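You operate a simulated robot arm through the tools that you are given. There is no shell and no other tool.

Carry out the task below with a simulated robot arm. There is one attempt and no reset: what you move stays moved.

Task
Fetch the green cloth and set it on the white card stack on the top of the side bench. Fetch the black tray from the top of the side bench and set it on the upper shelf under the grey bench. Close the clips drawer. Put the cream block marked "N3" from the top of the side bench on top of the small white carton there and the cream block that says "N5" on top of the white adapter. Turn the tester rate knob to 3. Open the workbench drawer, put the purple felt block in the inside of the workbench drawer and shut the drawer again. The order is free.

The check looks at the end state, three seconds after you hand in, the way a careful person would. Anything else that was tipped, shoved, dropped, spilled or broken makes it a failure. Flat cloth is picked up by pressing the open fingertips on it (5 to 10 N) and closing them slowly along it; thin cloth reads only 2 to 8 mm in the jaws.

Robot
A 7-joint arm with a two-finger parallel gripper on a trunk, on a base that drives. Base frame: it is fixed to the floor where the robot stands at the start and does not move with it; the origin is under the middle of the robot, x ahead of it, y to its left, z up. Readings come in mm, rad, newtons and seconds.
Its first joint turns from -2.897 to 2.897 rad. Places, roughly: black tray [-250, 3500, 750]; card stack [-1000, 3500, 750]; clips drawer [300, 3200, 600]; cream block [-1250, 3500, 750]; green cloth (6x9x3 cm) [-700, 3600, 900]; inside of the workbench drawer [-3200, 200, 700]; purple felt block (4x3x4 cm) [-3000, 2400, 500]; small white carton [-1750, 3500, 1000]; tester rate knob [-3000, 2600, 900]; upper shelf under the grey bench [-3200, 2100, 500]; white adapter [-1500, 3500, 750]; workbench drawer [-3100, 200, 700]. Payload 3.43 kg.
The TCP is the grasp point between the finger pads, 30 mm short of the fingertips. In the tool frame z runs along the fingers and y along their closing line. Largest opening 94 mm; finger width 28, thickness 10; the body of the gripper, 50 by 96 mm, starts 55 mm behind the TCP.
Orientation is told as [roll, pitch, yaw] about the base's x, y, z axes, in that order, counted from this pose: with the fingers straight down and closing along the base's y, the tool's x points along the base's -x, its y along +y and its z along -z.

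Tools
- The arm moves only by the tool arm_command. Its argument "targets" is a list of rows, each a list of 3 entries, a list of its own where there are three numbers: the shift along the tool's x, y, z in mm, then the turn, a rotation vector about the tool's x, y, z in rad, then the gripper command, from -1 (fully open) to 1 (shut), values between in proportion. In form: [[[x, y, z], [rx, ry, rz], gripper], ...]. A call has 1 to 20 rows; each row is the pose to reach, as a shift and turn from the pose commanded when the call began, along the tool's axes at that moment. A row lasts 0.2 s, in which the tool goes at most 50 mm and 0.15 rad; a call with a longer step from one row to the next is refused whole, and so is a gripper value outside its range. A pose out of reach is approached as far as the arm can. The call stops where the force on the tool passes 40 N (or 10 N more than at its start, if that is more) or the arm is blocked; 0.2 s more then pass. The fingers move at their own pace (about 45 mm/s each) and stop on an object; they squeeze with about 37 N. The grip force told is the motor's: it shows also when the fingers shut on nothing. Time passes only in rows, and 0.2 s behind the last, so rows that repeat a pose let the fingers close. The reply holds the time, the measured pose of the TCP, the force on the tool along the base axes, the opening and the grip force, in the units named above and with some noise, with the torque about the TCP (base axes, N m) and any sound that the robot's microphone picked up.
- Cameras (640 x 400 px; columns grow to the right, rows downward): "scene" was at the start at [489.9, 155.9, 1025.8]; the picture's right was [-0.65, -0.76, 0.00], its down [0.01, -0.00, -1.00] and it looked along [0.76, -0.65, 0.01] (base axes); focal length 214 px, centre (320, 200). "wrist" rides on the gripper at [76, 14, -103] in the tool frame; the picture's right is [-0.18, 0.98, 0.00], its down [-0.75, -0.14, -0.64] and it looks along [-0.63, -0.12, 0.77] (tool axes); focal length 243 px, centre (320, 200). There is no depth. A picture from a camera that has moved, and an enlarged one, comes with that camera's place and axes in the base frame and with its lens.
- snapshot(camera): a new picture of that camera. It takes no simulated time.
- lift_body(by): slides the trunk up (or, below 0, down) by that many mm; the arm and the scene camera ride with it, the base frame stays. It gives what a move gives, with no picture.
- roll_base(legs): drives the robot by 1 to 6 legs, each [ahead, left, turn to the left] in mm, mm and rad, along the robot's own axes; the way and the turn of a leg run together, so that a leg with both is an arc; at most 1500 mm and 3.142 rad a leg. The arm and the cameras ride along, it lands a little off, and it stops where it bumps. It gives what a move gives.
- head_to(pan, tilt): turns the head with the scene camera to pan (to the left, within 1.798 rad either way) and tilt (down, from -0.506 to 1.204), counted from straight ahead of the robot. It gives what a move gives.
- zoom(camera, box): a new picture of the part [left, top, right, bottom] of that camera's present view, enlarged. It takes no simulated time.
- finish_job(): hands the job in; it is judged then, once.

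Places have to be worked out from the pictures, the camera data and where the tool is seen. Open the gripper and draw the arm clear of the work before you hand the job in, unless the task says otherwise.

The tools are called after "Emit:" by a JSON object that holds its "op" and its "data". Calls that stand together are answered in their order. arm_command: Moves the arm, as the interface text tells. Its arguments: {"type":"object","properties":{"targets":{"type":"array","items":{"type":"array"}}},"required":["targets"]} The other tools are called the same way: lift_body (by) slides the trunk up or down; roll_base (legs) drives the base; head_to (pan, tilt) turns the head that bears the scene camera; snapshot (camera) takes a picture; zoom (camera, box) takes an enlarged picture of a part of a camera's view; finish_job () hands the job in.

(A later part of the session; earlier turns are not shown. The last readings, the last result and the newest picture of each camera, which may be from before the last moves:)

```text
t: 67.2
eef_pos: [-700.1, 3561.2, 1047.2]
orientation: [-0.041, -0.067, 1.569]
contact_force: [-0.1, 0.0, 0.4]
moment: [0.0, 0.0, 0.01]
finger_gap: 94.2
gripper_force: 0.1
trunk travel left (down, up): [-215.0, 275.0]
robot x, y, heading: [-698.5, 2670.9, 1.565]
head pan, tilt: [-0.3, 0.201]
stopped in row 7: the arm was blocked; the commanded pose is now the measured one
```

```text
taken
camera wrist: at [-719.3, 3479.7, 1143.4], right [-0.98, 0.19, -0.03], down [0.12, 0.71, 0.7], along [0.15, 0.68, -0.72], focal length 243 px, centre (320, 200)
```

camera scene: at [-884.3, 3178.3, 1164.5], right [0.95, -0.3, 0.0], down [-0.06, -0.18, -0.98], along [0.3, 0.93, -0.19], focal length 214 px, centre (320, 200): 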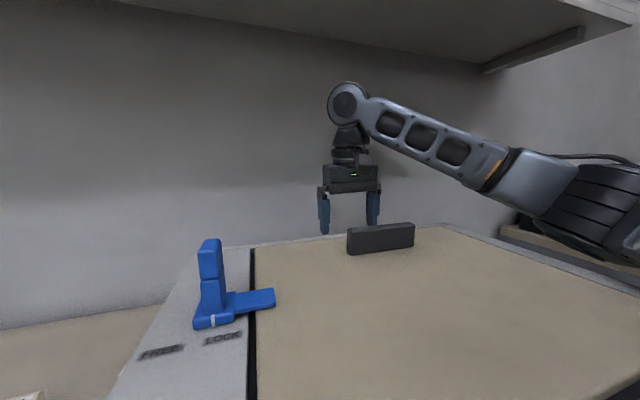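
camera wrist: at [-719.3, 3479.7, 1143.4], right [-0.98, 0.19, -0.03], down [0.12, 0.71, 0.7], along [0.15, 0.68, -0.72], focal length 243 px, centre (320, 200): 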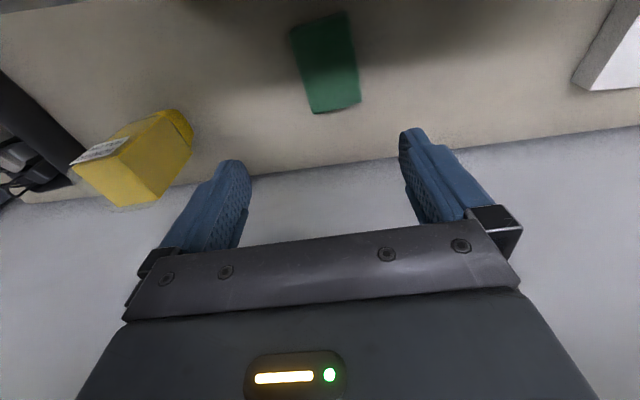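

The elbow came down onto something (shoulder too low), so the arm was blocked. I retreat over the copier beside the handle, then raise the trunk so the arm comes in from above.

Emit:
{"op": "arm_command", "data": {"targets": [[[0, 0, -25], [-0.02, 0.03, 0], -1], [[0, 0, -48], [-0.041, 0.067, 0], -1], [[0, -35, -48], [-0.041, 0.067, 0], -1], [[0, -70, -48], [-0.041, 0.067, 0], -1], [[0, -100, -48], [-0.041, 0.067, 0], -1], [[45, -100, -51], [-0.041, 0.067, 0], -1], [[90, -100, -54], [-0.041, 0.067, 0], -1], [[135, -100, -57], [-0.041, 0.067, 0], -1], [[180, -100, -60], [-0.041, 0.067, 0], -1], [[225, -100, -63], [-0.041, 0.067, 0], -1], [[255, -100, -65], [-0.041, 0.067, 0], -1], [[255, -100, -65], [-0.041, 0.067, 0], -1]]}}

Emit:
{"op": "snapshot", "data": {"camera": "scene"}}

```text
t: 69.8
eef_pos: [-604.7, 3301.8, 1087.3]
orientation: [0.012, 0.018, 1.57]
contact_force: [-1.0, -0.3, 0.3]
moment: [-0.01, -0.01, 0.01]
finger_gap: 93.7
gripper_force: 0.1
trunk travel left (down, up): [-215.0, 275.0]
robot x, y, heading: [-700.4, 2670.5, 1.567]
head pan, tilt: [-0.3, 0.201]
```

```text
taken
camera scene: at [-883.9, 3178.8, 1159.0], right [0.95, -0.3, 0.0], down [-0.06, -0.18, -0.98], along [0.3, 0.93, -0.19], focal length 214 px, centre (320, 200)
```

scene: 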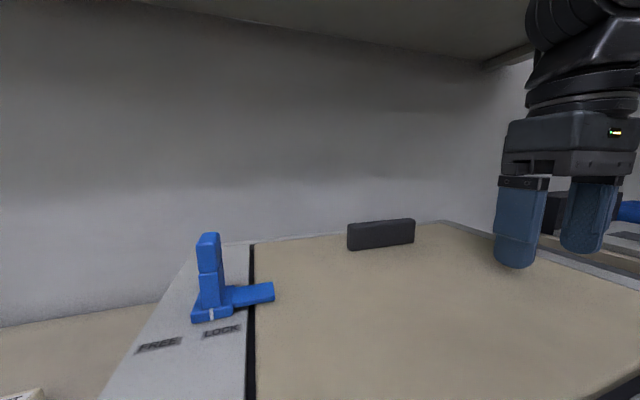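

Clear. I raise the trunk by 265 mm, then bring the tool back down to the same height with the elbow high.

Emit:
{"op": "lift_body", "data": {"by": 265}}

Emit:
{"op": "arm_command", "data": {"targets": [[[0, 0, 45], [0.012, -0.018, 0], -1], [[0, 0, 90], [0.012, -0.018, 0], -1], [[0, 0, 135], [0.012, -0.018, 0], -1], [[0, 0, 180], [0.012, -0.018, 0], -1], [[0, 0, 225], [0.012, -0.018, 0], -1], [[0, 0, 258], [0.012, -0.018, 0], -1], [[0, 0, 258], [0.012, -0.018, 0], -1]]}}

Emit:
{"op": "head_to", "data": {"pan": -0.2, "tilt": 0.6}}

Emit:
{"op": "snapshot", "data": {"camera": "scene"}}

```text
t: 72.6
eef_pos: [-603.3, 3307.8, 1350.5]
orientation: [0.012, 0.025, 1.571]
contact_force: [0.8, 0.1, -0.2]
moment: [-0.01, 0.0, -0.02]
finger_gap: 93.9
gripper_force: 0.0
trunk travel left (down, up): [-480.0, 10.0]
robot x, y, heading: [-699.9, 2672.0, 1.564]
head pan, tilt: [-0.3, 0.201]
```

```text
t: 74.2
eef_pos: [-607.3, 3303.0, 1091.9]
orientation: [0.001, 0.005, 1.571]
contact_force: [-0.2, 0.1, 0.4]
moment: [-0.01, -0.01, 0.0]
finger_gap: 93.9
gripper_force: 0.1
trunk travel left (down, up): [-480.0, 10.0]
robot x, y, heading: [-700.1, 2671.0, 1.562]
head pan, tilt: [-0.3, 0.201]
```

```text
t: 75.0
eef_pos: [-606.5, 3303.2, 1092.5]
orientation: [-0.001, 0.005, 1.57]
contact_force: [-0.1, 0.3, -0.2]
moment: [-0.01, 0.0, -0.02]
finger_gap: 94.1
gripper_force: 0.1
trunk travel left (down, up): [-480.0, 10.0]
robot x, y, heading: [-701.1, 2672.8, 1.568]
head pan, tilt: [-0.201, 0.6]
```

```text
taken
camera scene: at [-892.9, 3183.1, 1385.0], right [0.98, -0.21, 0.0], down [-0.12, -0.55, -0.83], along [0.17, 0.81, -0.56], focal length 214 px, centre (320, 200)
```

scene: 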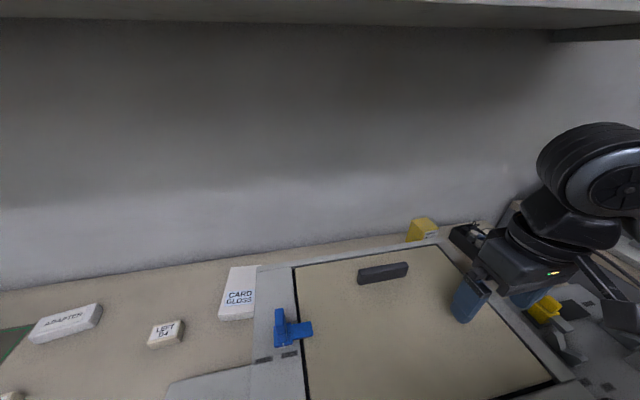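

Now forward along x≈−605, then left behind the copier and partway down.

Emit:
{"op": "arm_command", "data": {"targets": [[[-45, 0, 0], [0, 0, 0], -1], [[-90, 0, 0], [0, 0, 0], -1], [[-135, 0, 0], [0, 0, 0], -1], [[-180, 0, 0], [0, 0, 0], -1], [[-215, 0, 0], [0, 0, 0], -1], [[-235, 35, 0], [0, 0, 0], -1], [[-250, 70, 0], [0, 0, 0], -1], [[-255, 96, 0], [0, 0, 0], -1], [[-255, 96, 30], [0, 0, 0], -1], [[-255, 96, 60], [0, 0, 0], -1], [[-255, 96, 90], [0, 0, 0], -1], [[-255, 96, 90], [0, 0, 0], -1]]}}

Emit:
{"op": "snapshot", "data": {"camera": "scene"}}

Emit:
{"op": "snapshot", "data": {"camera": "wrist"}}

```text
t: 77.8
eef_pos: [-673.3, 3576.0, 1033.4]
orientation: [-0.028, -0.051, 1.552]
contact_force: [0.2, -0.5, 0.5]
moment: [0.0, -0.04, -0.01]
finger_gap: 94.2
gripper_force: 0.0
trunk travel left (down, up): [-480.0, 10.0]
robot x, y, heading: [-698.0, 2679.2, 1.559]
head pan, tilt: [-0.201, 0.6]
stopped in row 12: the arm was blocked; the commanded pose is now the measured one
```

```text
taken
camera scene: at [-883.9, 3185.4, 1385.4], right [0.98, -0.21, 0.0], down [-0.12, -0.55, -0.83], along [0.18, 0.81, -0.56], focal length 214 px, centre (320, 200)
```

scene: 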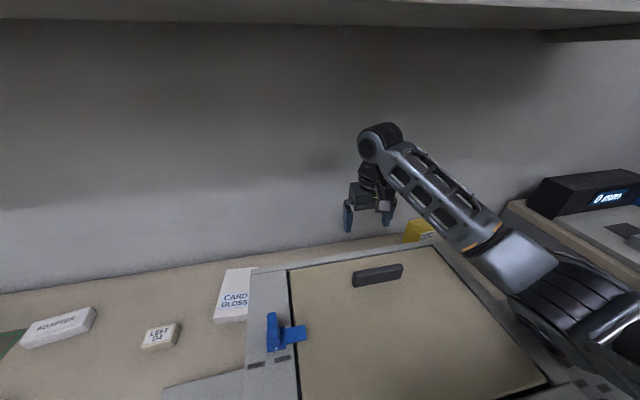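

```text
taken
camera wrist: at [-692.3, 3496.5, 1131.3], right [-0.98, 0.2, -0.02], down [0.14, 0.72, 0.68], along [0.15, 0.67, -0.73], focal length 243 px, centre (320, 200)
```

wrist: 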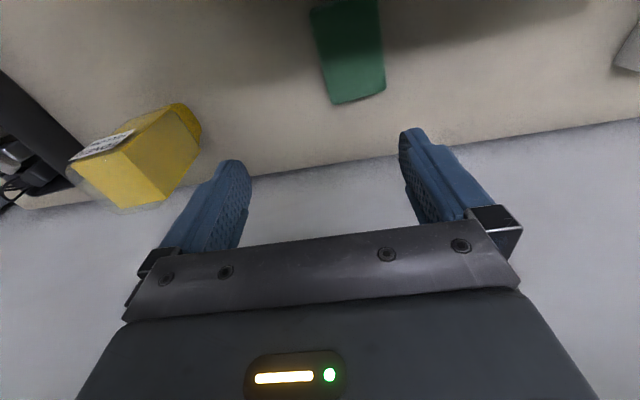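

Blocked again: by projection the elbow is near (-418, 3359, 1057), so the upper arm is meeting the copier's right edge. I back out the same way and study the arm's posture.

Emit:
{"op": "arm_command", "data": {"targets": [[[0, -10, -25], [-0.014, 0.025, -0.01], -1], [[0, -20, -50], [-0.028, 0.051, -0.019], -1], [[0, -45, -60], [-0.028, 0.051, -0.019], -1], [[0, -70, -60], [-0.028, 0.051, -0.019], -1], [[45, -72, -62], [-0.028, 0.051, -0.019], -1], [[90, -72, -64], [-0.028, 0.051, -0.019], -1], [[135, -72, -66], [-0.028, 0.051, -0.019], -1], [[180, -72, -68], [-0.028, 0.051, -0.019], -1], [[225, -72, -70], [-0.028, 0.051, -0.019], -1], [[265, -72, -72], [-0.028, 0.051, -0.019], -1], [[265, -72, -72], [-0.028, 0.051, -0.019], -1]]}}

Emit:
{"op": "head_to", "data": {"pan": -1.2, "tilt": 0.4}}

Emit:
{"op": "snapshot", "data": {"camera": "scene"}}

Emit:
{"op": "head_to", "data": {"pan": -1.75, "tilt": 0.4}}

Emit:
{"op": "snapshot", "data": {"camera": "scene"}}

```text
t: 80.2
eef_pos: [-613.6, 3306.8, 1086.9]
orientation: [0.005, 0.014, 1.577]
contact_force: [0.4, -0.6, 0.2]
moment: [0.01, -0.02, 0.0]
finger_gap: 94.1
gripper_force: 0.0
trunk travel left (down, up): [-480.0, 10.0]
robot x, y, heading: [-694.1, 2677.6, 1.557]
head pan, tilt: [-0.201, 0.6]
```

```text
t: 81.5
eef_pos: [-613.2, 3306.9, 1087.4]
orientation: [0.004, 0.014, 1.577]
contact_force: [-0.6, 0.7, 0.1]
moment: [-0.05, -0.02, -0.01]
finger_gap: 94.0
gripper_force: 0.1
trunk travel left (down, up): [-480.0, 10.0]
robot x, y, heading: [-693.7, 2674.9, 1.557]
head pan, tilt: [-1.201, 0.4]
```

```text
taken
camera scene: at [-817.9, 3135.0, 1403.2], right [0.35, -0.94, 0.0], down [-0.36, -0.14, -0.92], along [0.86, 0.32, -0.39], focal length 214 px, centre (320, 200)
```

scene: 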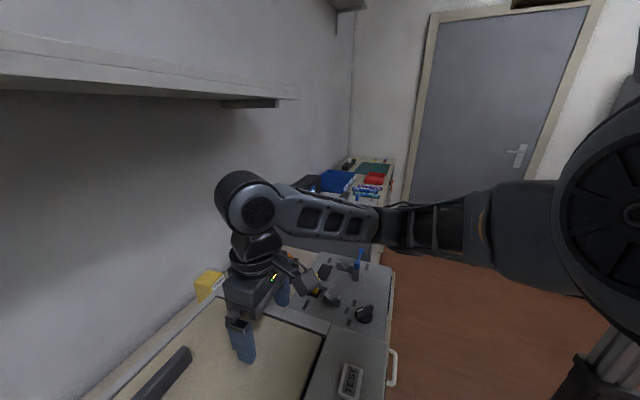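

```text
t: 82.5
eef_pos: [-614.0, 3307.8, 1088.1]
orientation: [0.004, 0.013, 1.575]
contact_force: [0.1, -1.1, 0.1]
moment: [0.0, 0.02, 0.01]
finger_gap: 93.8
gripper_force: 0.0
trunk travel left (down, up): [-480.0, 10.0]
robot x, y, heading: [-692.8, 2680.7, 1.558]
head pan, tilt: [-1.751, 0.4]
```

```text
taken
camera scene: at [-813.8, 3084.9, 1403.2], right [-0.19, -0.98, 0.0], down [-0.38, 0.07, -0.92], along [0.9, -0.18, -0.39], focal length 214 px, centre (320, 200)
```

scene: 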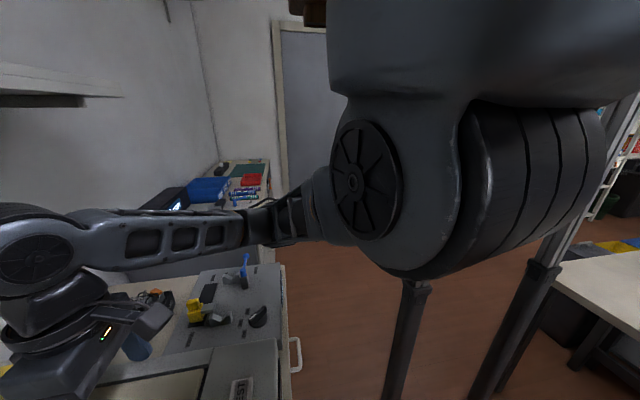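

The arm hangs from a shoulder about 300 mm ahead of the base axis, elbow swinging right and low when bent. Standing farther back straightens it and lifts the elbow, so I back up 60 mm and retry.

Emit:
{"op": "roll_base", "data": {"legs": [[-65, 0, 0.01]]}}

Emit:
{"op": "head_to", "data": {"pan": -0.5, "tilt": 0.6}}

```text
t: 83.5
eef_pos: [-621.3, 3242.9, 1087.2]
orientation: [0.006, 0.015, 1.584]
contact_force: [-0.3, 0.5, -0.3]
moment: [-0.05, 0.01, 0.02]
finger_gap: 93.7
gripper_force: 0.0
trunk travel left (down, up): [-480.0, 10.0]
robot x, y, heading: [-695.5, 2614.1, 1.568]
head pan, tilt: [-1.751, 0.4]
```

```text
t: 84.9
eef_pos: [-621.4, 3242.6, 1088.6]
orientation: [0.005, 0.013, 1.586]
contact_force: [0.2, 0.1, 0.5]
moment: [-0.03, -0.02, 0.0]
finger_gap: 94.0
gripper_force: 0.0
trunk travel left (down, up): [-480.0, 10.0]
robot x, y, heading: [-696.2, 2613.0, 1.569]
head pan, tilt: [-0.499, 0.6]
```

Emit:
{"op": "arm_command", "data": {"targets": [[[-45, -16, 0], [0.005, -0.013, 0.015], -1], [[-90, -16, 0], [0.005, -0.013, 0.015], -1], [[-135, -16, 0], [0.005, -0.013, 0.015], -1], [[-180, -16, 0], [0.005, -0.013, 0.015], -1], [[-225, -16, 0], [0.005, -0.013, 0.015], -1], [[-260, -16, 0], [0.005, -0.013, 0.015], -1], [[-280, 16, 0], [0.005, -0.013, 0.015], -1], [[-300, 50, 0], [0.005, -0.013, 0.015], -1], [[-315, 80, 0], [0.005, -0.013, 0.015], -1], [[-315, 80, 0], [0.005, -0.013, 0.015], -1]]}}

Emit:
{"op": "snapshot", "data": {"camera": "scene"}}

Emit:
{"op": "snapshot", "data": {"camera": "wrist"}}

```text
t: 87.1
eef_pos: [-706.8, 3555.5, 1083.6]
orientation: [-0.001, 0.001, 1.572]
contact_force: [0.2, 0.1, 0.1]
moment: [0.0, -0.03, 0.0]
finger_gap: 94.0
gripper_force: 0.2
trunk travel left (down, up): [-480.0, 10.0]
robot x, y, heading: [-697.2, 2611.7, 1.566]
head pan, tilt: [-0.499, 0.6]
```

```text
taken
camera scene: at [-867.3, 3112.7, 1384.9], right [0.88, -0.48, 0.0], down [-0.27, -0.5, -0.83], along [0.4, 0.72, -0.57], focal length 214 px, centre (320, 200)
```

scene: 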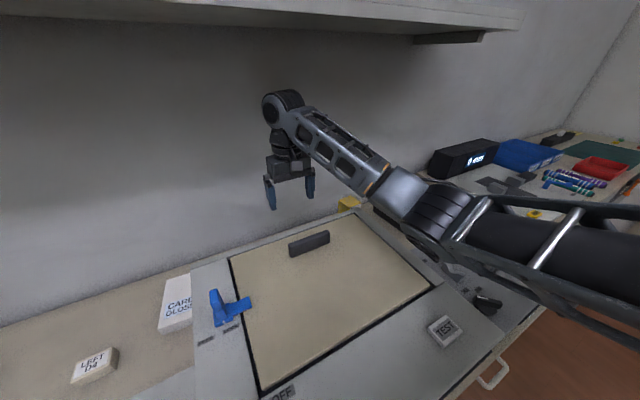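

```text
taken
camera wrist: at [-721.2, 3481.2, 1186.3], right [-0.98, 0.18, 0.0], down [0.14, 0.75, 0.64], along [0.12, 0.63, -0.77], focal length 243 px, centre (320, 200)
```

wrist: 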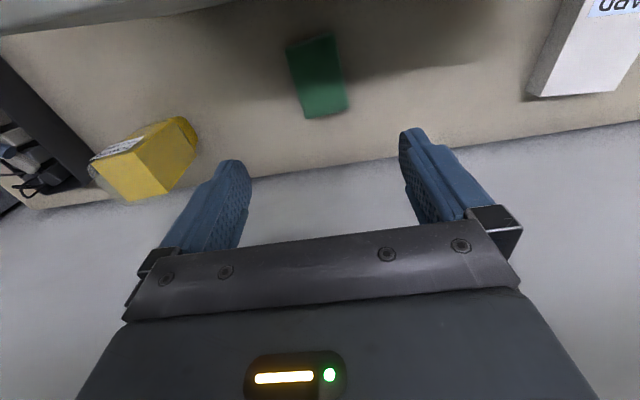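

The elbow is now higher. I descend in small steps and watch the elbow's clearance to the copier edge.

Emit:
{"op": "arm_command", "data": {"targets": [[[0, -4, 20], [0, 0, 0], -1], [[0, -4, 40], [0, 0, 0], -1], [[0, -4, 60], [0, 0, 0], -1], [[0, -4, 60], [0, 0, 0], -1]]}}

Emit:
{"op": "head_to", "data": {"pan": -0.7, "tilt": 0.7}}

Emit:
{"op": "snapshot", "data": {"camera": "scene"}}

```text
t: 88.1
eef_pos: [-701.3, 3557.1, 1023.4]
orientation: [0.001, 0.002, 1.573]
contact_force: [0.3, -0.2, 0.3]
moment: [-0.01, 0.06, 0.0]
finger_gap: 94.1
gripper_force: 0.1
trunk travel left (down, up): [-480.0, 10.0]
robot x, y, heading: [-696.5, 2612.0, 1.567]
head pan, tilt: [-0.499, 0.6]
```

```text
t: 88.8
eef_pos: [-700.6, 3557.1, 1024.9]
orientation: [0.001, -0.001, 1.572]
contact_force: [-0.4, -0.3, 0.7]
moment: [-0.03, 0.01, -0.01]
finger_gap: 93.9
gripper_force: 0.1
trunk travel left (down, up): [-480.0, 10.0]
robot x, y, heading: [-697.0, 2614.6, 1.567]
head pan, tilt: [-0.7, 0.7]
```

```text
taken
camera scene: at [-854.8, 3100.0, 1376.3], right [0.76, -0.65, 0.0], down [-0.42, -0.49, -0.77], along [0.49, 0.58, -0.64], focal length 214 px, centre (320, 200)
```

scene: 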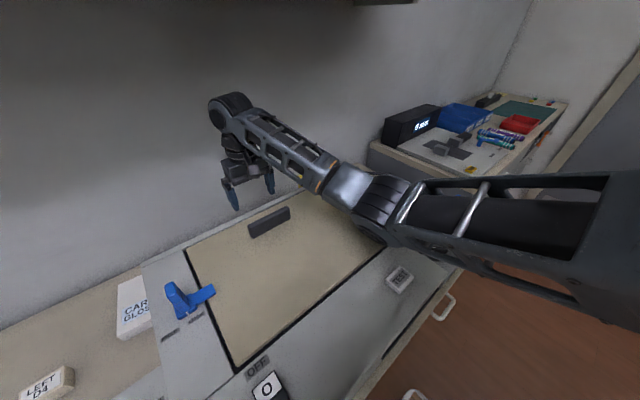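

Elbow still just above the copier's right edge. I back the base a further 30 mm (tool still hovering behind the copier) to stretch the arm more, then go forward and down.

Emit:
{"op": "roll_base", "data": {"legs": [[-30, 0, 0]]}}

Emit:
{"op": "arm_command", "data": {"targets": [[[-15, 0, 0], [0, 0, 0], -1], [[-30, 0, 10], [0, 0, 0], -1], [[-30, 0, 30], [0, 0, 0], -1], [[-30, 0, 50], [0, 0, 0], -1], [[-30, 0, 50], [0, 0, 0], -1]]}}

Emit:
{"op": "snapshot", "data": {"camera": "scene"}}

Emit:
{"op": "snapshot", "data": {"camera": "wrist"}}

```text
t: 89.7
eef_pos: [-701.4, 3526.6, 1024.0]
orientation: [-0.001, 0.002, 1.573]
contact_force: [-0.5, 0.2, 0.2]
moment: [-0.02, 0.03, 0.01]
finger_gap: 94.1
gripper_force: 0.0
trunk travel left (down, up): [-480.0, 10.0]
robot x, y, heading: [-698.3, 2579.6, 1.563]
head pan, tilt: [-0.7, 0.7]
```

```text
t: 90.8
eef_pos: [-700.7, 3557.1, 974.3]
orientation: [-0.001, -0.001, 1.573]
contact_force: [-0.5, 0.1, -0.5]
moment: [-0.04, 0.0, 0.02]
finger_gap: 94.1
gripper_force: 0.0
trunk travel left (down, up): [-480.0, 10.0]
robot x, y, heading: [-694.0, 2583.6, 1.566]
head pan, tilt: [-0.7, 0.7]
```

```text
taken
camera scene: at [-854.9, 3069.9, 1376.3], right [0.76, -0.65, 0.0], down [-0.42, -0.49, -0.76], along [0.5, 0.58, -0.64], focal length 214 px, centre (320, 200)
```

scene: 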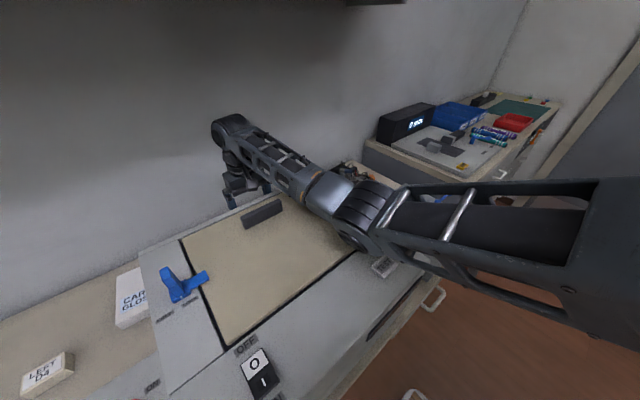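

```text
taken
camera wrist: at [-715.5, 3481.5, 1076.4], right [-0.98, 0.18, 0.0], down [0.14, 0.75, 0.64], along [0.12, 0.63, -0.77], focal length 243 px, centre (320, 200)
```

wrist: 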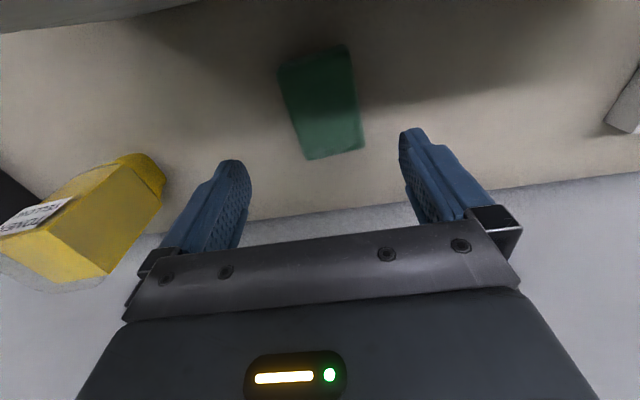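

The cloth centre projects to about (−704, 3556). I keep descending, slowly, toward z≈890.

Emit:
{"op": "arm_command", "data": {"targets": [[[0, 3, 20], [0, 0, 0], -1], [[0, 3, 40], [0, 0, 0], -1], [[0, 3, 55], [0, 0, 0], -1], [[0, 3, 68], [0, 0, 0], -1], [[0, 3, 76], [0, 0, 0], -1], [[0, 3, 80], [0, 0, 0], -1], [[0, 3, 80], [0, 0, 0], -1]]}}

Emit:
{"op": "snapshot", "data": {"camera": "wrist"}}

Emit:
{"op": "snapshot", "data": {"camera": "scene"}}

```text
t: 91.4
eef_pos: [-704.2, 3560.7, 953.2]
orientation: [0.002, -0.01, 1.572]
contact_force: [0.3, 0.7, 1.3]
moment: [-0.08, -0.02, -0.02]
finger_gap: 93.9
gripper_force: 0.0
trunk travel left (down, up): [-480.0, 10.0]
robot x, y, heading: [-697.5, 2581.6, 1.565]
head pan, tilt: [-0.7, 0.7]
stopped in row 2: the force on the tool passed its limit at 53 N (the readings are from after the stop); the commanded pose is now the measured one
```

```text
taken
camera wrist: at [-718.4, 3484.4, 1054.1], right [-0.98, 0.18, 0.0], down [0.14, 0.75, 0.65], along [0.12, 0.64, -0.76], focal length 243 px, centre (320, 200)
```

wrist: 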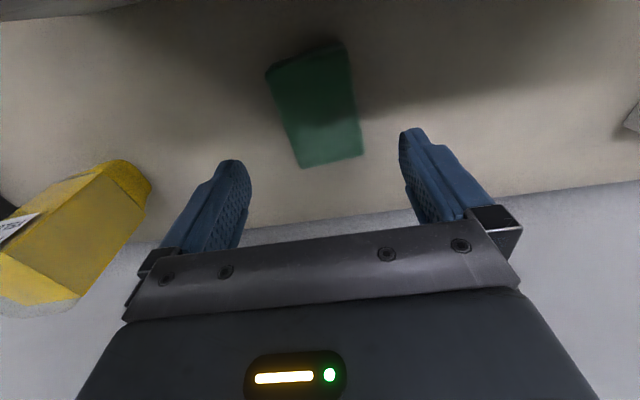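

```text
taken
camera scene: at [-854.9, 3070.1, 1376.1], right [0.76, -0.65, 0.0], down [-0.42, -0.49, -0.76], along [0.5, 0.58, -0.64], focal length 214 px, centre (320, 200)
```

scene: 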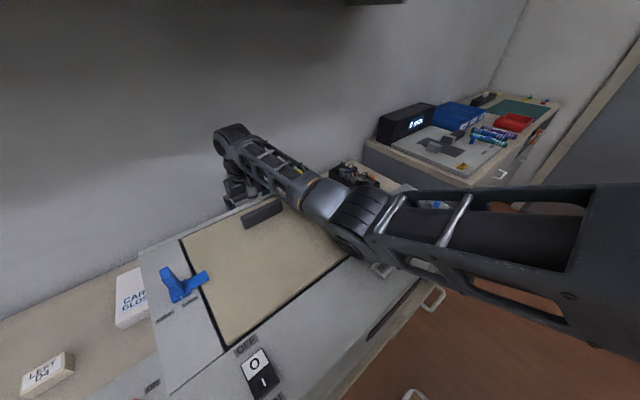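

53 N with the TCP at z≈953: likely the wrist camera's housing (at y≈3484) catching the copier's rear rim. I go up a little, shift 21 mm toward the wall (wall ≈ y 3675) and descend there to take the cloth's far half.

Emit:
{"op": "arm_command", "data": {"targets": [[[0, 0, -15], [0, 0, 0], -1], [[-12, 1, -15], [0, 0.01, 0], -1], [[-22, 1, -15], [0, 0.01, 0], -1], [[-22, 1, 0], [0, 0.01, 0], -1], [[-22, 1, 15], [0, 0.01, 0], -1], [[-22, 1, 28], [0, 0.01, 0], -1], [[-22, 1, 40], [0, 0.01, 0], -1], [[-22, 1, 52], [0, 0.01, 0], -1], [[-22, 1, 60], [0, 0.01, 0], -1], [[-22, 1, 60], [0, 0.01, 0], -1]]}}

Emit:
{"op": "snapshot", "data": {"camera": "wrist"}}

Emit:
{"op": "snapshot", "data": {"camera": "scene"}}

```text
t: 93.6
eef_pos: [-700.4, 3592.7, 914.8]
orientation: [0.001, -0.031, 1.569]
contact_force: [-0.4, 0.6, -0.4]
moment: [-0.05, 0.0, 0.01]
finger_gap: 94.0
gripper_force: 0.1
trunk travel left (down, up): [-480.0, 10.0]
robot x, y, heading: [-694.9, 2582.7, 1.563]
head pan, tilt: [-0.7, 0.7]
```

```text
taken
camera wrist: at [-714.8, 3514.1, 1014.7], right [-0.98, 0.19, 0.01], down [0.14, 0.73, 0.67], along [0.12, 0.66, -0.75], focal length 243 px, centre (320, 200)
```

wrist: 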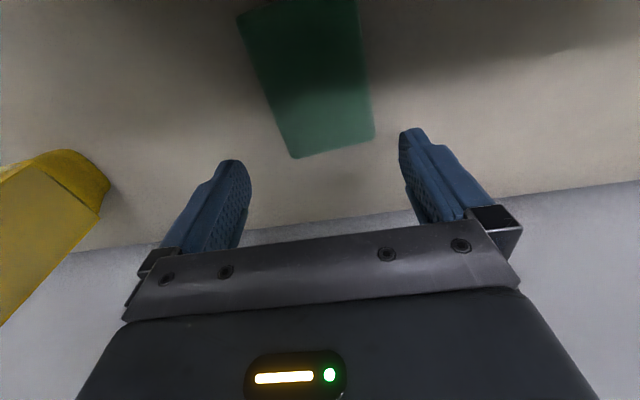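

```text
taken
camera scene: at [-852.5, 3066.0, 1379.2], right [0.76, -0.65, 0.0], down [-0.42, -0.49, -0.77], along [0.49, 0.58, -0.64], focal length 214 px, centre (320, 200)
```

scene: 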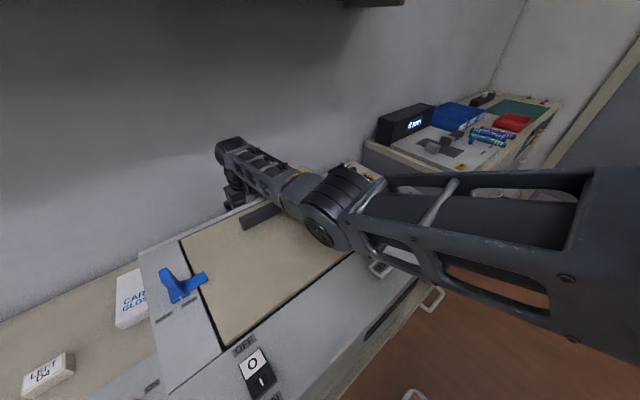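

The z-reading lags (915 instead of 893): the forearm or elbow is resting near the lid. I raise 25 mm and look at the arm's bend from the head.

Emit:
{"op": "arm_command", "data": {"targets": [[[0, 0, -20], [0, 0.02, 0], -1], [[5, 0, -40], [0, 0.03, 0], -1], [[5, 0, -40], [0, 0.03, 0], -1]]}}

Emit:
{"op": "head_to", "data": {"pan": -1.3, "tilt": 0.5}}

Emit:
{"op": "snapshot", "data": {"camera": "scene"}}

Emit:
{"op": "head_to", "data": {"pan": -1.75, "tilt": 0.3}}

Emit:
{"op": "snapshot", "data": {"camera": "scene"}}

```text
t: 94.4
eef_pos: [-706.4, 3577.9, 933.0]
orientation: [0.001, 0.029, 1.573]
contact_force: [0.0, -0.4, 0.7]
moment: [0.01, -0.03, 0.0]
finger_gap: 93.9
gripper_force: 0.1
trunk travel left (down, up): [-480.0, 10.0]
robot x, y, heading: [-694.9, 2579.7, 1.57]
head pan, tilt: [-0.7, 0.7]
```

```text
t: 95.4
eef_pos: [-706.1, 3576.3, 933.2]
orientation: [0.002, 0.03, 1.573]
contact_force: [0.2, -0.2, -0.2]
moment: [0.01, -0.02, 0.01]
finger_gap: 93.8
gripper_force: 0.1
trunk travel left (down, up): [-480.0, 10.0]
robot x, y, heading: [-695.9, 2579.9, 1.569]
head pan, tilt: [-1.3, 0.499]
```

```text
taken
camera scene: at [-822.0, 3028.3, 1394.3], right [0.26, -0.96, 0.0], down [-0.46, -0.13, -0.88], along [0.85, 0.23, -0.48], focal length 214 px, centre (320, 200)
```

scene: 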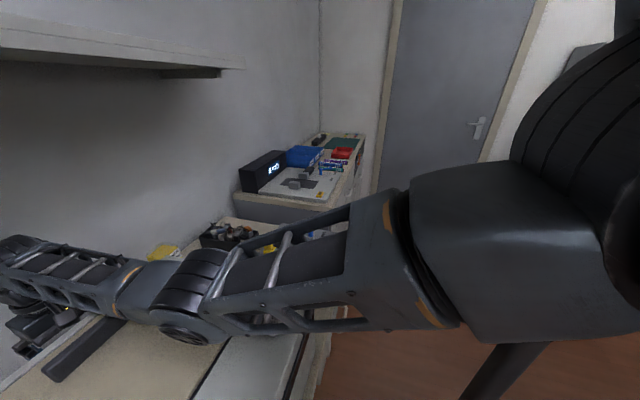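

```text
t: 96.3
eef_pos: [-705.2, 3578.5, 932.0]
orientation: [0.001, 0.031, 1.571]
contact_force: [-0.8, -0.4, -0.7]
moment: [-0.05, 0.04, 0.0]
finger_gap: 94.3
gripper_force: 0.0
trunk travel left (down, up): [-480.0, 10.0]
robot x, y, heading: [-696.7, 2584.2, 1.568]
head pan, tilt: [-1.751, 0.3]
```

```text
taken
camera scene: at [-817.9, 2987.4, 1412.6], right [-0.18, -0.98, 0.0], down [-0.29, 0.05, -0.96], along [0.94, -0.17, -0.3], focal length 214 px, centre (320, 200)
```

scene: 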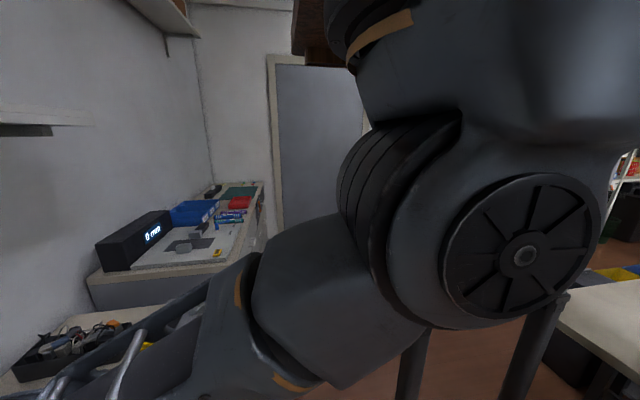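

The arm nearly straight but its elbow sags onto the lid; stretching it ~15 mm more should lift the elbow. I raise a little, back the base 15 mm, then reach forward and lower again.

Emit:
{"op": "arm_command", "data": {"targets": [[[0, 0, -25], [0, -0.015, 0], -1], [[0, 0, -50], [0, -0.03, 0], -1], [[0, 0, -50], [0, -0.03, 0], -1]]}}

Emit:
{"op": "roll_base", "data": {"legs": [[-16, 0, 0]]}}

Emit:
{"op": "head_to", "data": {"pan": -0.8, "tilt": 0.7}}

```text
t: 97.1
eef_pos: [-705.6, 3578.7, 983.3]
orientation: [0.0, 0.001, 1.572]
contact_force: [0.8, 0.2, 0.1]
moment: [-0.04, 0.01, 0.02]
finger_gap: 93.9
gripper_force: 0.1
trunk travel left (down, up): [-480.0, 10.0]
robot x, y, heading: [-697.7, 2583.6, 1.564]
head pan, tilt: [-1.751, 0.3]
```

```text
t: 97.9
eef_pos: [-704.7, 3563.0, 981.5]
orientation: [0.002, 0.002, 1.574]
contact_force: [-0.9, -0.1, -0.4]
moment: [0.04, 0.0, 0.01]
finger_gap: 94.1
gripper_force: 0.0
trunk travel left (down, up): [-480.0, 10.0]
robot x, y, heading: [-696.0, 2567.8, 1.569]
head pan, tilt: [-1.751, 0.3]
```

```text
t: 99.1
eef_pos: [-704.6, 3562.7, 981.8]
orientation: [0.002, 0.002, 1.574]
contact_force: [-0.8, 0.0, 0.5]
moment: [-0.01, 0.02, 0.0]
finger_gap: 94.0
gripper_force: 0.0
trunk travel left (down, up): [-480.0, 10.0]
robot x, y, heading: [-702.3, 2565.3, 1.564]
head pan, tilt: [-0.799, 0.7]
```

Emit:
{"op": "arm_command", "data": {"targets": [[[-16, 0, 0], [0, 0, 0], -1], [[-16, 0, 20], [0, 0, 0], -1], [[-16, 0, 40], [0, 0, 0], -1], [[-16, 0, 55], [0, 0, 0], -1], [[-16, 0, 68], [0, 0, 0], -1], [[-16, 0, 78], [0, 0, 0], -1], [[-16, 0, 86], [0, 0, 0], -1], [[-16, 0, 86], [0, 0, 0], -1]]}}

Emit:
{"op": "snapshot", "data": {"camera": "wrist"}}

Emit:
{"op": "snapshot", "data": {"camera": "scene"}}

```text
t: 100.9
eef_pos: [-704.5, 3583.0, 904.4]
orientation: [0.004, -0.009, 1.572]
contact_force: [0.5, -1.3, -0.1]
moment: [0.01, -0.01, -0.01]
finger_gap: 94.0
gripper_force: 0.0
trunk travel left (down, up): [-480.0, 10.0]
robot x, y, heading: [-699.2, 2568.0, 1.563]
head pan, tilt: [-0.799, 0.7]
```

```text
taken
camera wrist: at [-718.4, 3505.8, 1005.1], right [-0.98, 0.18, 0.0], down [0.14, 0.75, 0.65], along [0.12, 0.64, -0.76], focal length 243 px, centre (320, 200)
```

wrist: 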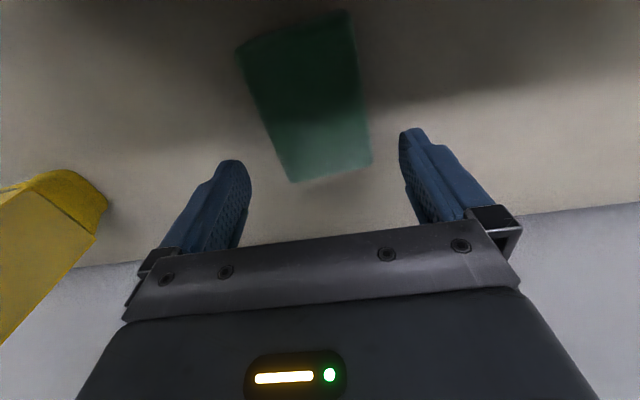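

```text
taken
camera scene: at [-848.1, 3047.3, 1377.5], right [0.69, -0.72, 0.0], down [-0.46, -0.45, -0.77], along [0.55, 0.53, -0.64], focal length 214 px, centre (320, 200)
```

scene: 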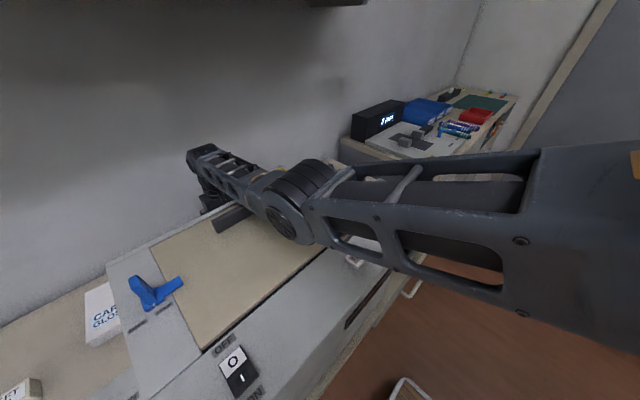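

The reading again sits 8 mm high, so the elbow still touches lightly. I raise, back the base another 14 mm and try once more.

Emit:
{"op": "arm_command", "data": {"targets": [[[0, 0, -25], [0, 0, 0], -1], [[0, 0, -50], [0, 0, 0], -1], [[0, 0, -75], [0, 0, 0], -1], [[0, 0, -75], [0, 0, 0], -1]]}}

Emit:
{"op": "roll_base", "data": {"legs": [[-15, 0, 0]]}}

Emit:
{"op": "arm_command", "data": {"targets": [[[-12, 0, 0], [0, 0, 0], -1], [[-12, 0, 20], [0, 0, 0], -1], [[-12, 0, 40], [0, 0, 0], -1], [[-12, 0, 60], [0, 0, 0], -1], [[-12, 0, 70], [0, 0, 0], -1], [[-12, 0, 70], [0, 0, 0], -1]]}}

Emit:
{"op": "snapshot", "data": {"camera": "scene"}}

```text
t: 101.9
eef_pos: [-705.7, 3578.7, 971.1]
orientation: [-0.001, 0.002, 1.572]
contact_force: [-0.8, -0.9, 0.6]
moment: [0.03, -0.01, 0.0]
finger_gap: 94.0
gripper_force: 0.0
trunk travel left (down, up): [-480.0, 10.0]
robot x, y, heading: [-700.3, 2564.3, 1.562]
head pan, tilt: [-0.799, 0.7]
```

```text
t: 102.7
eef_pos: [-705.8, 3564.1, 970.8]
orientation: [0.0, 0.001, 1.571]
contact_force: [-0.1, -0.8, 0.0]
moment: [0.0, 0.0, -0.01]
finger_gap: 94.3
gripper_force: 0.1
trunk travel left (down, up): [-480.0, 10.0]
robot x, y, heading: [-699.1, 2552.2, 1.569]
head pan, tilt: [-0.799, 0.7]
```

```text
t: 104.1
eef_pos: [-704.6, 3574.9, 902.2]
orientation: [0.002, 0.0, 1.571]
contact_force: [0.0, 1.4, -0.6]
moment: [0.01, 0.02, -0.01]
finger_gap: 94.0
gripper_force: 0.0
trunk travel left (down, up): [-480.0, 10.0]
robot x, y, heading: [-695.2, 2554.6, 1.568]
head pan, tilt: [-0.799, 0.7]
```

```text
taken
camera scene: at [-848.8, 3033.1, 1376.3], right [0.69, -0.72, 0.0], down [-0.46, -0.45, -0.76], along [0.55, 0.53, -0.64], focal length 214 px, centre (320, 200)
```

scene: 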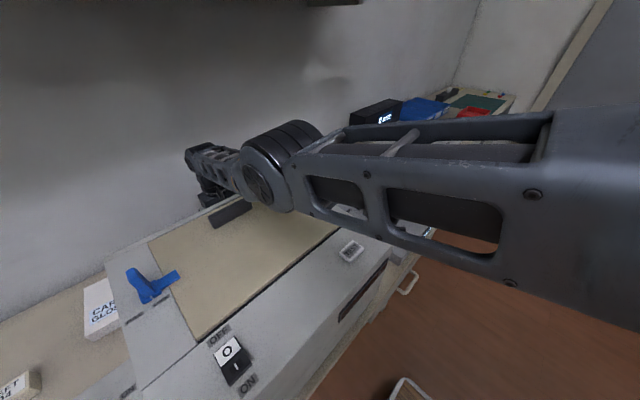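

Now the pose matches the command and the elbow is clear. I lower the last 16 mm carefully.

Emit:
{"op": "arm_command", "data": {"targets": [[[0, 0, 6], [0, 0, 0], -1], [[0, 0, 11], [0, 0, 0], -1], [[0, 0, 16], [0, 0, 0], -1], [[0, 0, 16], [0, 0, 0], -1]]}}

Emit:
{"op": "snapshot", "data": {"camera": "wrist"}}

```text
t: 105.1
eef_pos: [-706.0, 3571.8, 890.3]
orientation: [0.002, -0.004, 1.573]
contact_force: [0.7, 21.9, 14.0]
moment: [-3.83, 0.28, -0.06]
finger_gap: 93.9
gripper_force: 0.1
out of reach, approached as far as the arm can: row 2, 3, 4
trunk travel left (down, up): [-480.0, 10.0]
robot x, y, heading: [-703.1, 2551.4, 1.569]
head pan, tilt: [-0.799, 0.7]
```

```text
taken
camera wrist: at [-719.4, 3496.2, 992.6], right [-0.98, 0.18, 0.0], down [0.14, 0.75, 0.64], along [0.12, 0.63, -0.76], focal length 243 px, centre (320, 200)
```

wrist: 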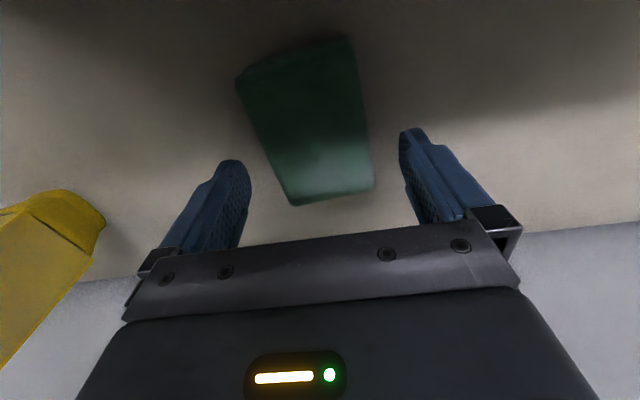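

Forces (+22 N in y, moment about x) say the camera housing touches the copier's rear rim because the arm is at its stretch limit. I roll the base 6 mm ahead to relieve both.

Emit:
{"op": "roll_base", "data": {"legs": [[6, 0, 0]]}}

Emit:
{"op": "arm_command", "data": {"targets": [[[-1, 0, 1], [0, 0, 0], -1], [[-2, 0, 2], [0, 0, 0], -1], [[-2, 0, 2], [0, 0, 0], -1]]}}

Emit:
{"op": "snapshot", "data": {"camera": "wrist"}}

```text
t: 105.8
eef_pos: [-706.1, 3574.8, 887.5]
orientation: [0.0, 0.001, 1.574]
contact_force: [0.0, 0.0, -0.7]
moment: [0.0, -0.01, 0.0]
finger_gap: 94.2
gripper_force: 0.1
trunk travel left (down, up): [-480.0, 10.0]
robot x, y, heading: [-696.6, 2557.1, 1.566]
head pan, tilt: [-0.799, 0.7]
```

```text
t: 106.6
eef_pos: [-704.6, 3576.0, 885.9]
orientation: [-0.001, 0.001, 1.574]
contact_force: [0.1, 0.1, 0.8]
moment: [-0.03, 0.0, 0.02]
finger_gap: 94.2
gripper_force: 0.1
trunk travel left (down, up): [-480.0, 10.0]
robot x, y, heading: [-699.4, 2558.6, 1.565]
head pan, tilt: [-0.799, 0.7]
```

```text
taken
camera wrist: at [-719.7, 3500.6, 989.3], right [-0.98, 0.18, 0.0], down [0.14, 0.75, 0.64], along [0.12, 0.63, -0.77], focal length 243 px, centre (320, 200)
```

wrist: 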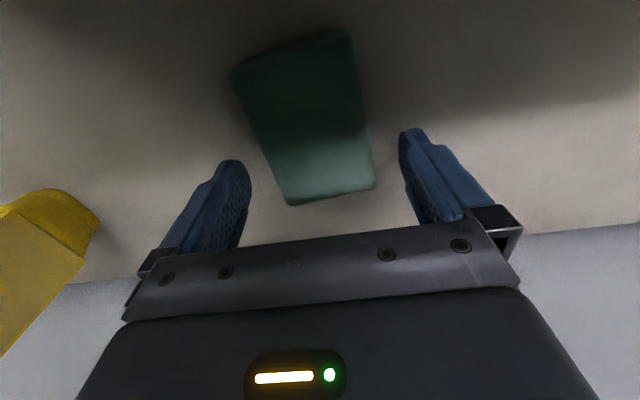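

Free of contact at z≈886, fingertips astride the cloth. I close slowly.

Emit:
{"op": "arm_command", "data": {"targets": [[[0, 0, 2], [0, 0, 0], -0.6], [[0, 0, 3], [0, 0, 0], -0.4], [[0, 0, 3], [0, 0, 0], -0.2], [[0, 0, 3], [0, 0, 0], 0.0], [[0, 0, 3], [0, 0, 0], 0.2], [[0, 0, 3], [0, 0, 0], 0.4], [[0, 0, 3], [0, 0, 0], 0.6], [[0, 0, 3], [0, 0, 0], 0.8], [[0, 0, 3], [0, 0, 0], 1], [[0, 0, 3], [0, 0, 0], 1], [[0, 0, 3], [0, 0, 0], 1]]}}

Emit:
{"op": "snapshot", "data": {"camera": "wrist"}}

```text
t: 109.0
eef_pos: [-706.5, 3574.0, 884.2]
orientation: [0.0, 0.003, 1.571]
contact_force: [-0.6, -0.2, 0.9]
moment: [0.02, 0.0, -0.01]
finger_gap: 59.7
gripper_force: 36.6
out of reach, approached as far as the arm can: row 2, 3
trunk travel left (down, up): [-480.0, 10.0]
robot x, y, heading: [-696.7, 2555.7, 1.566]
head pan, tilt: [-0.799, 0.7]
```

```text
taken
camera wrist: at [-719.7, 3499.8, 987.1], right [-0.98, 0.18, 0.0], down [0.14, 0.76, 0.64], along [0.12, 0.63, -0.77], focal length 243 px, centre (320, 200)
```

wrist: 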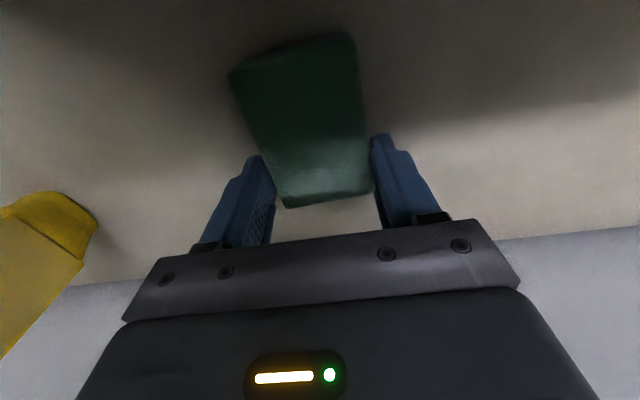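

The cloth is held: gap 59.7 mm at 37 N. I lift it straight up to z≈1098, shift right past the lid handle and draw it back over the copier.

Emit:
{"op": "arm_command", "data": {"targets": [[[0, 0, -15], [0, 0, 0], 1], [[-2, 0, -40], [0, 0, 0], 1], [[-3, 0, -80], [0, 0, 0], 1], [[-3, 0, -120], [0, 0, 0], 1], [[-3, 0, -160], [0, 0, 0], 1], [[-3, 0, -195], [0, 0, 0], 1], [[-3, 0, -214], [0, 0, 0], 1], [[-3, 0, -214], [0, 0, 0], 1]]}}

Emit:
{"op": "snapshot", "data": {"camera": "wrist"}}

Emit:
{"op": "snapshot", "data": {"camera": "scene"}}

```text
t: 110.8
eef_pos: [-706.2, 3579.4, 1096.7]
orientation: [0.0, 0.003, 1.574]
contact_force: [-0.8, -0.3, -0.6]
moment: [-0.01, -0.01, 0.0]
finger_gap: 59.4
gripper_force: 37.4
trunk travel left (down, up): [-480.0, 10.0]
robot x, y, heading: [-696.5, 2555.6, 1.56]
head pan, tilt: [-0.799, 0.7]
```

```text
taken
camera wrist: at [-719.7, 3504.3, 1199.5], right [-0.98, 0.18, 0.0], down [0.14, 0.76, 0.64], along [0.12, 0.63, -0.77], focal length 243 px, centre (320, 200)
```

wrist: 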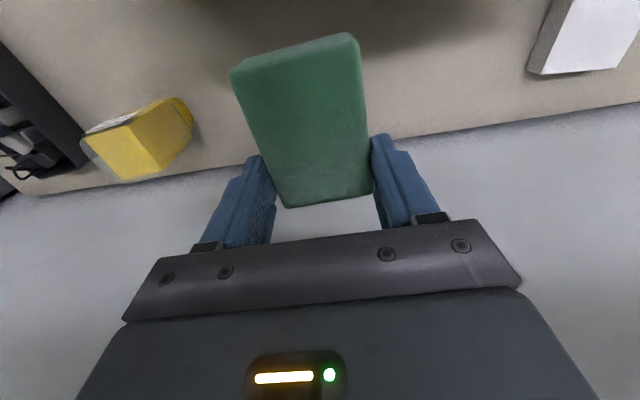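

```text
taken
camera scene: at [-848.8, 3039.0, 1376.3], right [0.69, -0.72, 0.0], down [-0.46, -0.45, -0.76], along [0.55, 0.53, -0.64], focal length 214 px, centre (320, 200)
```

scene: 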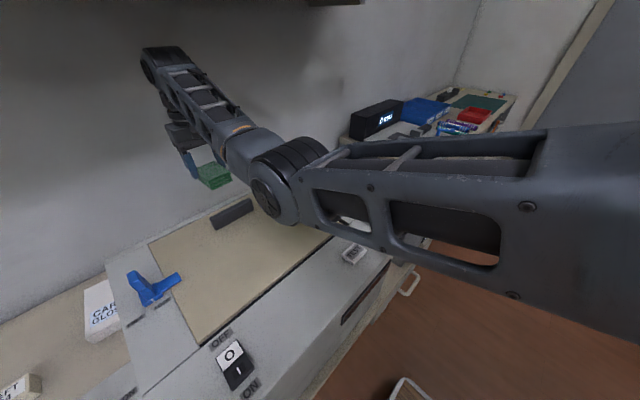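

Firmly held. Now right past the handle and back over the copier.

Emit:
{"op": "arm_command", "data": {"targets": [[[0, -35, 0], [0, 0, 0], 1], [[5, -70, 0], [0, 0, 0], 1], [[10, -102, 0], [0, 0, 0], 1], [[50, -102, 0], [0, 0, 0], 1], [[90, -102, 0], [0, 0, 0], 1], [[130, -102, 0], [0, 0, 0], 1], [[170, -102, 0], [0, 0, 0], 1], [[210, -102, 0], [0, 0, 0], 1], [[250, -102, 0], [0, 0, 0], 1], [[290, -102, 0], [0, 0, 0], 1], [[330, -102, -10], [0, 0, 0], 1], [[330, -102, -20], [0, 0, 0], 1]]}}

Emit:
{"op": "snapshot", "data": {"camera": "scene"}}

```text
t: 113.4
eef_pos: [-602.6, 3558.7, 1096.1]
orientation: [0.001, 0.001, 1.572]
contact_force: [0.1, 0.6, -0.4]
moment: [0.02, 0.0, -0.01]
finger_gap: 58.5
gripper_force: 37.0
out of reach, approached as far as the arm can: row 4, 5, 6, 7, 8, 9, 10, 11, 12
trunk travel left (down, up): [-480.0, 10.0]
robot x, y, heading: [-697.5, 2557.6, 1.567]
head pan, tilt: [-0.799, 0.7]
```

```text
taken
camera scene: at [-848.8, 3039.1, 1376.3], right [0.69, -0.72, 0.0], down [-0.46, -0.45, -0.76], along [0.55, 0.53, -0.64], focal length 214 px, centre (320, 200)
```

scene: 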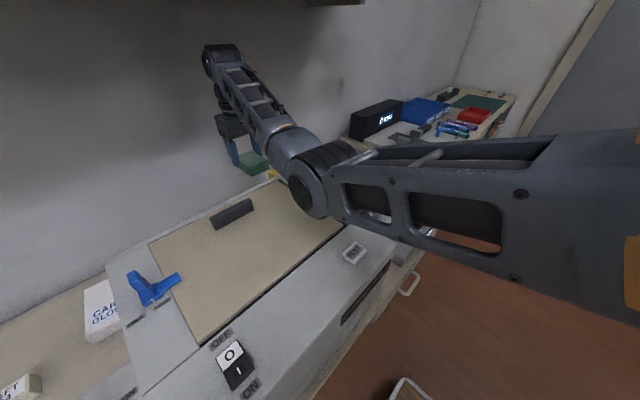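

It reports out of reach while retreating (near-straight arm, odd solver limit). I send a hold row to see where the commanded pose stands.

Emit:
{"op": "arm_command", "data": {"targets": [[[0, 0, 0], [0, 0, 0], 1]]}}

```text
t: 113.8
eef_pos: [-603.5, 3558.9, 1095.7]
orientation: [0.0, 0.002, 1.572]
contact_force: [-1.0, 0.0, 0.0]
moment: [0.03, -0.04, -0.01]
finger_gap: 58.9
gripper_force: 36.9
trunk travel left (down, up): [-480.0, 10.0]
robot x, y, heading: [-695.8, 2553.5, 1.57]
head pan, tilt: [-0.799, 0.7]
```

Emit:
{"op": "arm_command", "data": {"targets": [[[10, 0, 0], [0, 0, 0], 1], [[20, 0, 0], [0, 0, 0], 1], [[30, 0, 0], [0, 0, 0], 1], [[30, 0, 0], [0, 0, 0], 1]]}}

```text
t: 114.8
eef_pos: [-603.8, 3529.1, 1094.5]
orientation: [0.0, 0.002, 1.573]
contact_force: [0.9, 0.3, -0.4]
moment: [0.01, 0.01, -0.01]
finger_gap: 58.7
gripper_force: 37.0
out of reach, approached as far as the arm can: row 1
trunk travel left (down, up): [-480.0, 10.0]
robot x, y, heading: [-696.6, 2557.5, 1.568]
head pan, tilt: [-0.799, 0.7]
```

Smaller steps work. I continue back in moderate steps.

Emit:
{"op": "arm_command", "data": {"targets": [[[20, 0, 0], [0, 0, 0], 1], [[40, 0, 0], [0, 0, 0], 1], [[60, 0, 0], [0, 0, 0], 1], [[85, 0, 0], [0, 0, 0], 1], [[110, 0, 0], [0, 0, 0], 1], [[140, 0, 0], [0, 0, 0], 1], [[170, 0, 0], [0, 0, 0], 1], [[200, 0, 0], [0, 0, 0], 1], [[230, 0, 0], [0, 0, 0], 1], [[260, 0, -10], [0, 0, 0], 1], [[290, 0, -20], [0, 0, 0], 1], [[290, 0, -20], [0, 0, 0], 1]]}}

Emit:
{"op": "head_to", "data": {"pan": -0.3, "tilt": 0.7}}

Emit:
{"op": "snapshot", "data": {"camera": "scene"}}

```text
t: 115.4
eef_pos: [-604.1, 3497.4, 1096.5]
orientation: [0.002, -0.021, 1.57]
contact_force: [-0.2, 9.3, -2.8]
moment: [0.52, -0.04, -0.11]
finger_gap: 58.9
gripper_force: 37.4
trunk travel left (down, up): [-480.0, 10.0]
robot x, y, heading: [-696.2, 2559.2, 1.568]
head pan, tilt: [-0.799, 0.7]
stopped in row 3: the force on the tool passed its limit at 51 N (the readings are from after the stop); the commanded pose is now the measured one
```

```text
t: 116.3
eef_pos: [-603.7, 3496.9, 1096.8]
orientation: [0.002, -0.021, 1.571]
contact_force: [-1.0, 22.0, 0.6]
moment: [0.95, 0.07, -0.41]
finger_gap: 58.8
gripper_force: 36.5
trunk travel left (down, up): [-480.0, 10.0]
robot x, y, heading: [-694.0, 2557.3, 1.572]
head pan, tilt: [-0.3, 0.7]
```

```text
taken
camera scene: at [-884.6, 3062.0, 1376.1], right [0.95, -0.3, 0.0], down [-0.19, -0.61, -0.76], along [0.23, 0.73, -0.64], focal length 214 px, centre (320, 200)
```

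scene: 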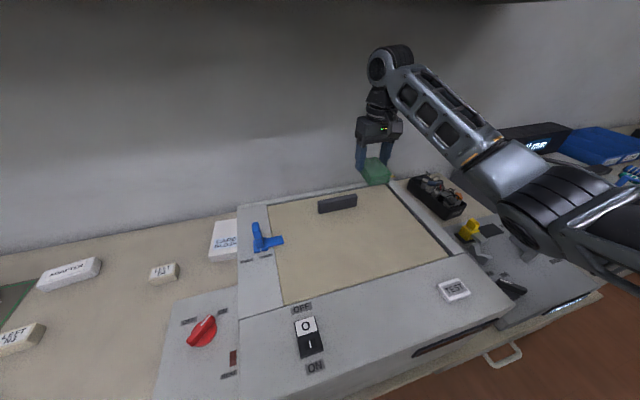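

The cloth's near end met the copier's rear rim (contact about 43 mm below the TCP). I zoom to see how much more height is needed.

Emit:
{"op": "zoom", "data": {"camera": "scene", "box": [310, 30, 470, 230]}}

Emit:
{"op": "snapshot", "data": {"camera": "wrist"}}

```text
2.00 times, centred on (390, 130) of scene
camera zoom: at [-884.6, 3062.0, 1376.1], right [0.95, -0.3, 0.0], down [-0.19, -0.61, -0.76], along [0.23, 0.73, -0.64], focal length 429 px, centre (180, 340)
```

zoom: 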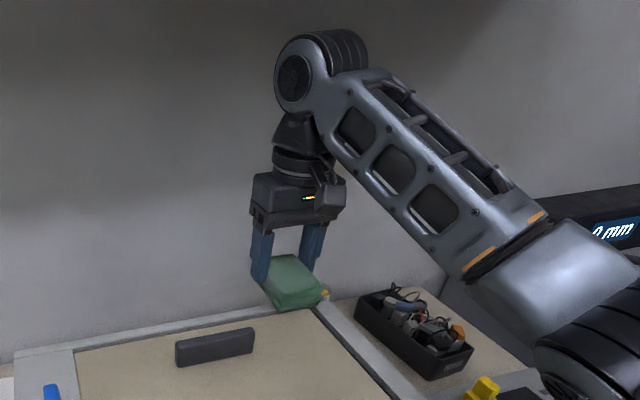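

```text
taken
camera wrist: at [-618.3, 3420.0, 1198.4], right [-0.98, 0.18, 0.01], down [0.14, 0.74, 0.66], along [0.12, 0.65, -0.75], focal length 243 px, centre (320, 200)
```

wrist: 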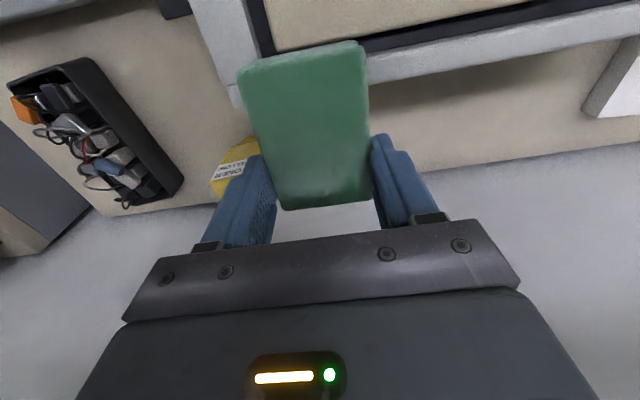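

The near end cleared the rim but met the slightly higher lid panel. I ease forward, raise 20 mm, and continue back.

Emit:
{"op": "arm_command", "data": {"targets": [[[-6, 0, 0], [0, 0.02, 0], 1], [[-6, 0, -10], [0, 0.02, 0], 1], [[-6, 0, -20], [0, 0.02, 0], 1], [[-6, 0, -20], [0, 0.02, 0], 1], [[8, 0, -20], [0, 0.02, 0], 1], [[22, 0, -20], [0, 0.02, 0], 1], [[40, 0, -20], [0, 0.02, 0], 1], [[60, 0, -20], [0, 0.02, 0], 1], [[80, 0, -20], [0, 0.02, 0], 1], [[80, 0, -20], [0, 0.02, 0], 1]]}}

Emit:
{"op": "snapshot", "data": {"camera": "wrist"}}

```text
t: 118.5
eef_pos: [-604.8, 3415.1, 1116.9]
orientation: [0.002, 0.002, 1.571]
contact_force: [-0.5, 0.3, 0.5]
moment: [0.01, 0.01, -0.02]
finger_gap: 58.7
gripper_force: 36.8
trunk travel left (down, up): [-480.0, 10.0]
robot x, y, heading: [-695.3, 2558.7, 1.574]
head pan, tilt: [-0.3, 0.7]
```

```text
taken
camera wrist: at [-618.4, 3341.0, 1219.1], right [-0.98, 0.18, 0.0], down [0.14, 0.75, 0.64], along [0.12, 0.63, -0.77], focal length 243 px, centre (320, 200)
```

wrist: 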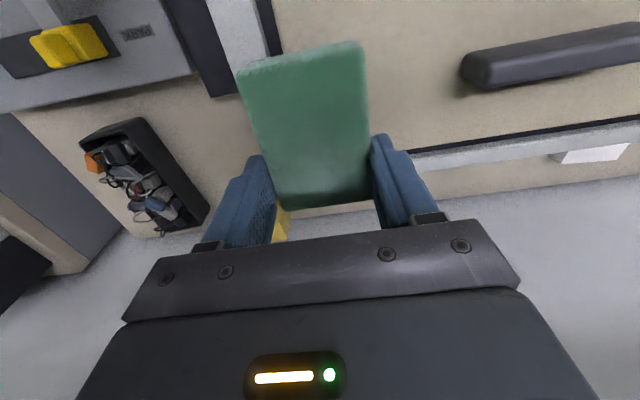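

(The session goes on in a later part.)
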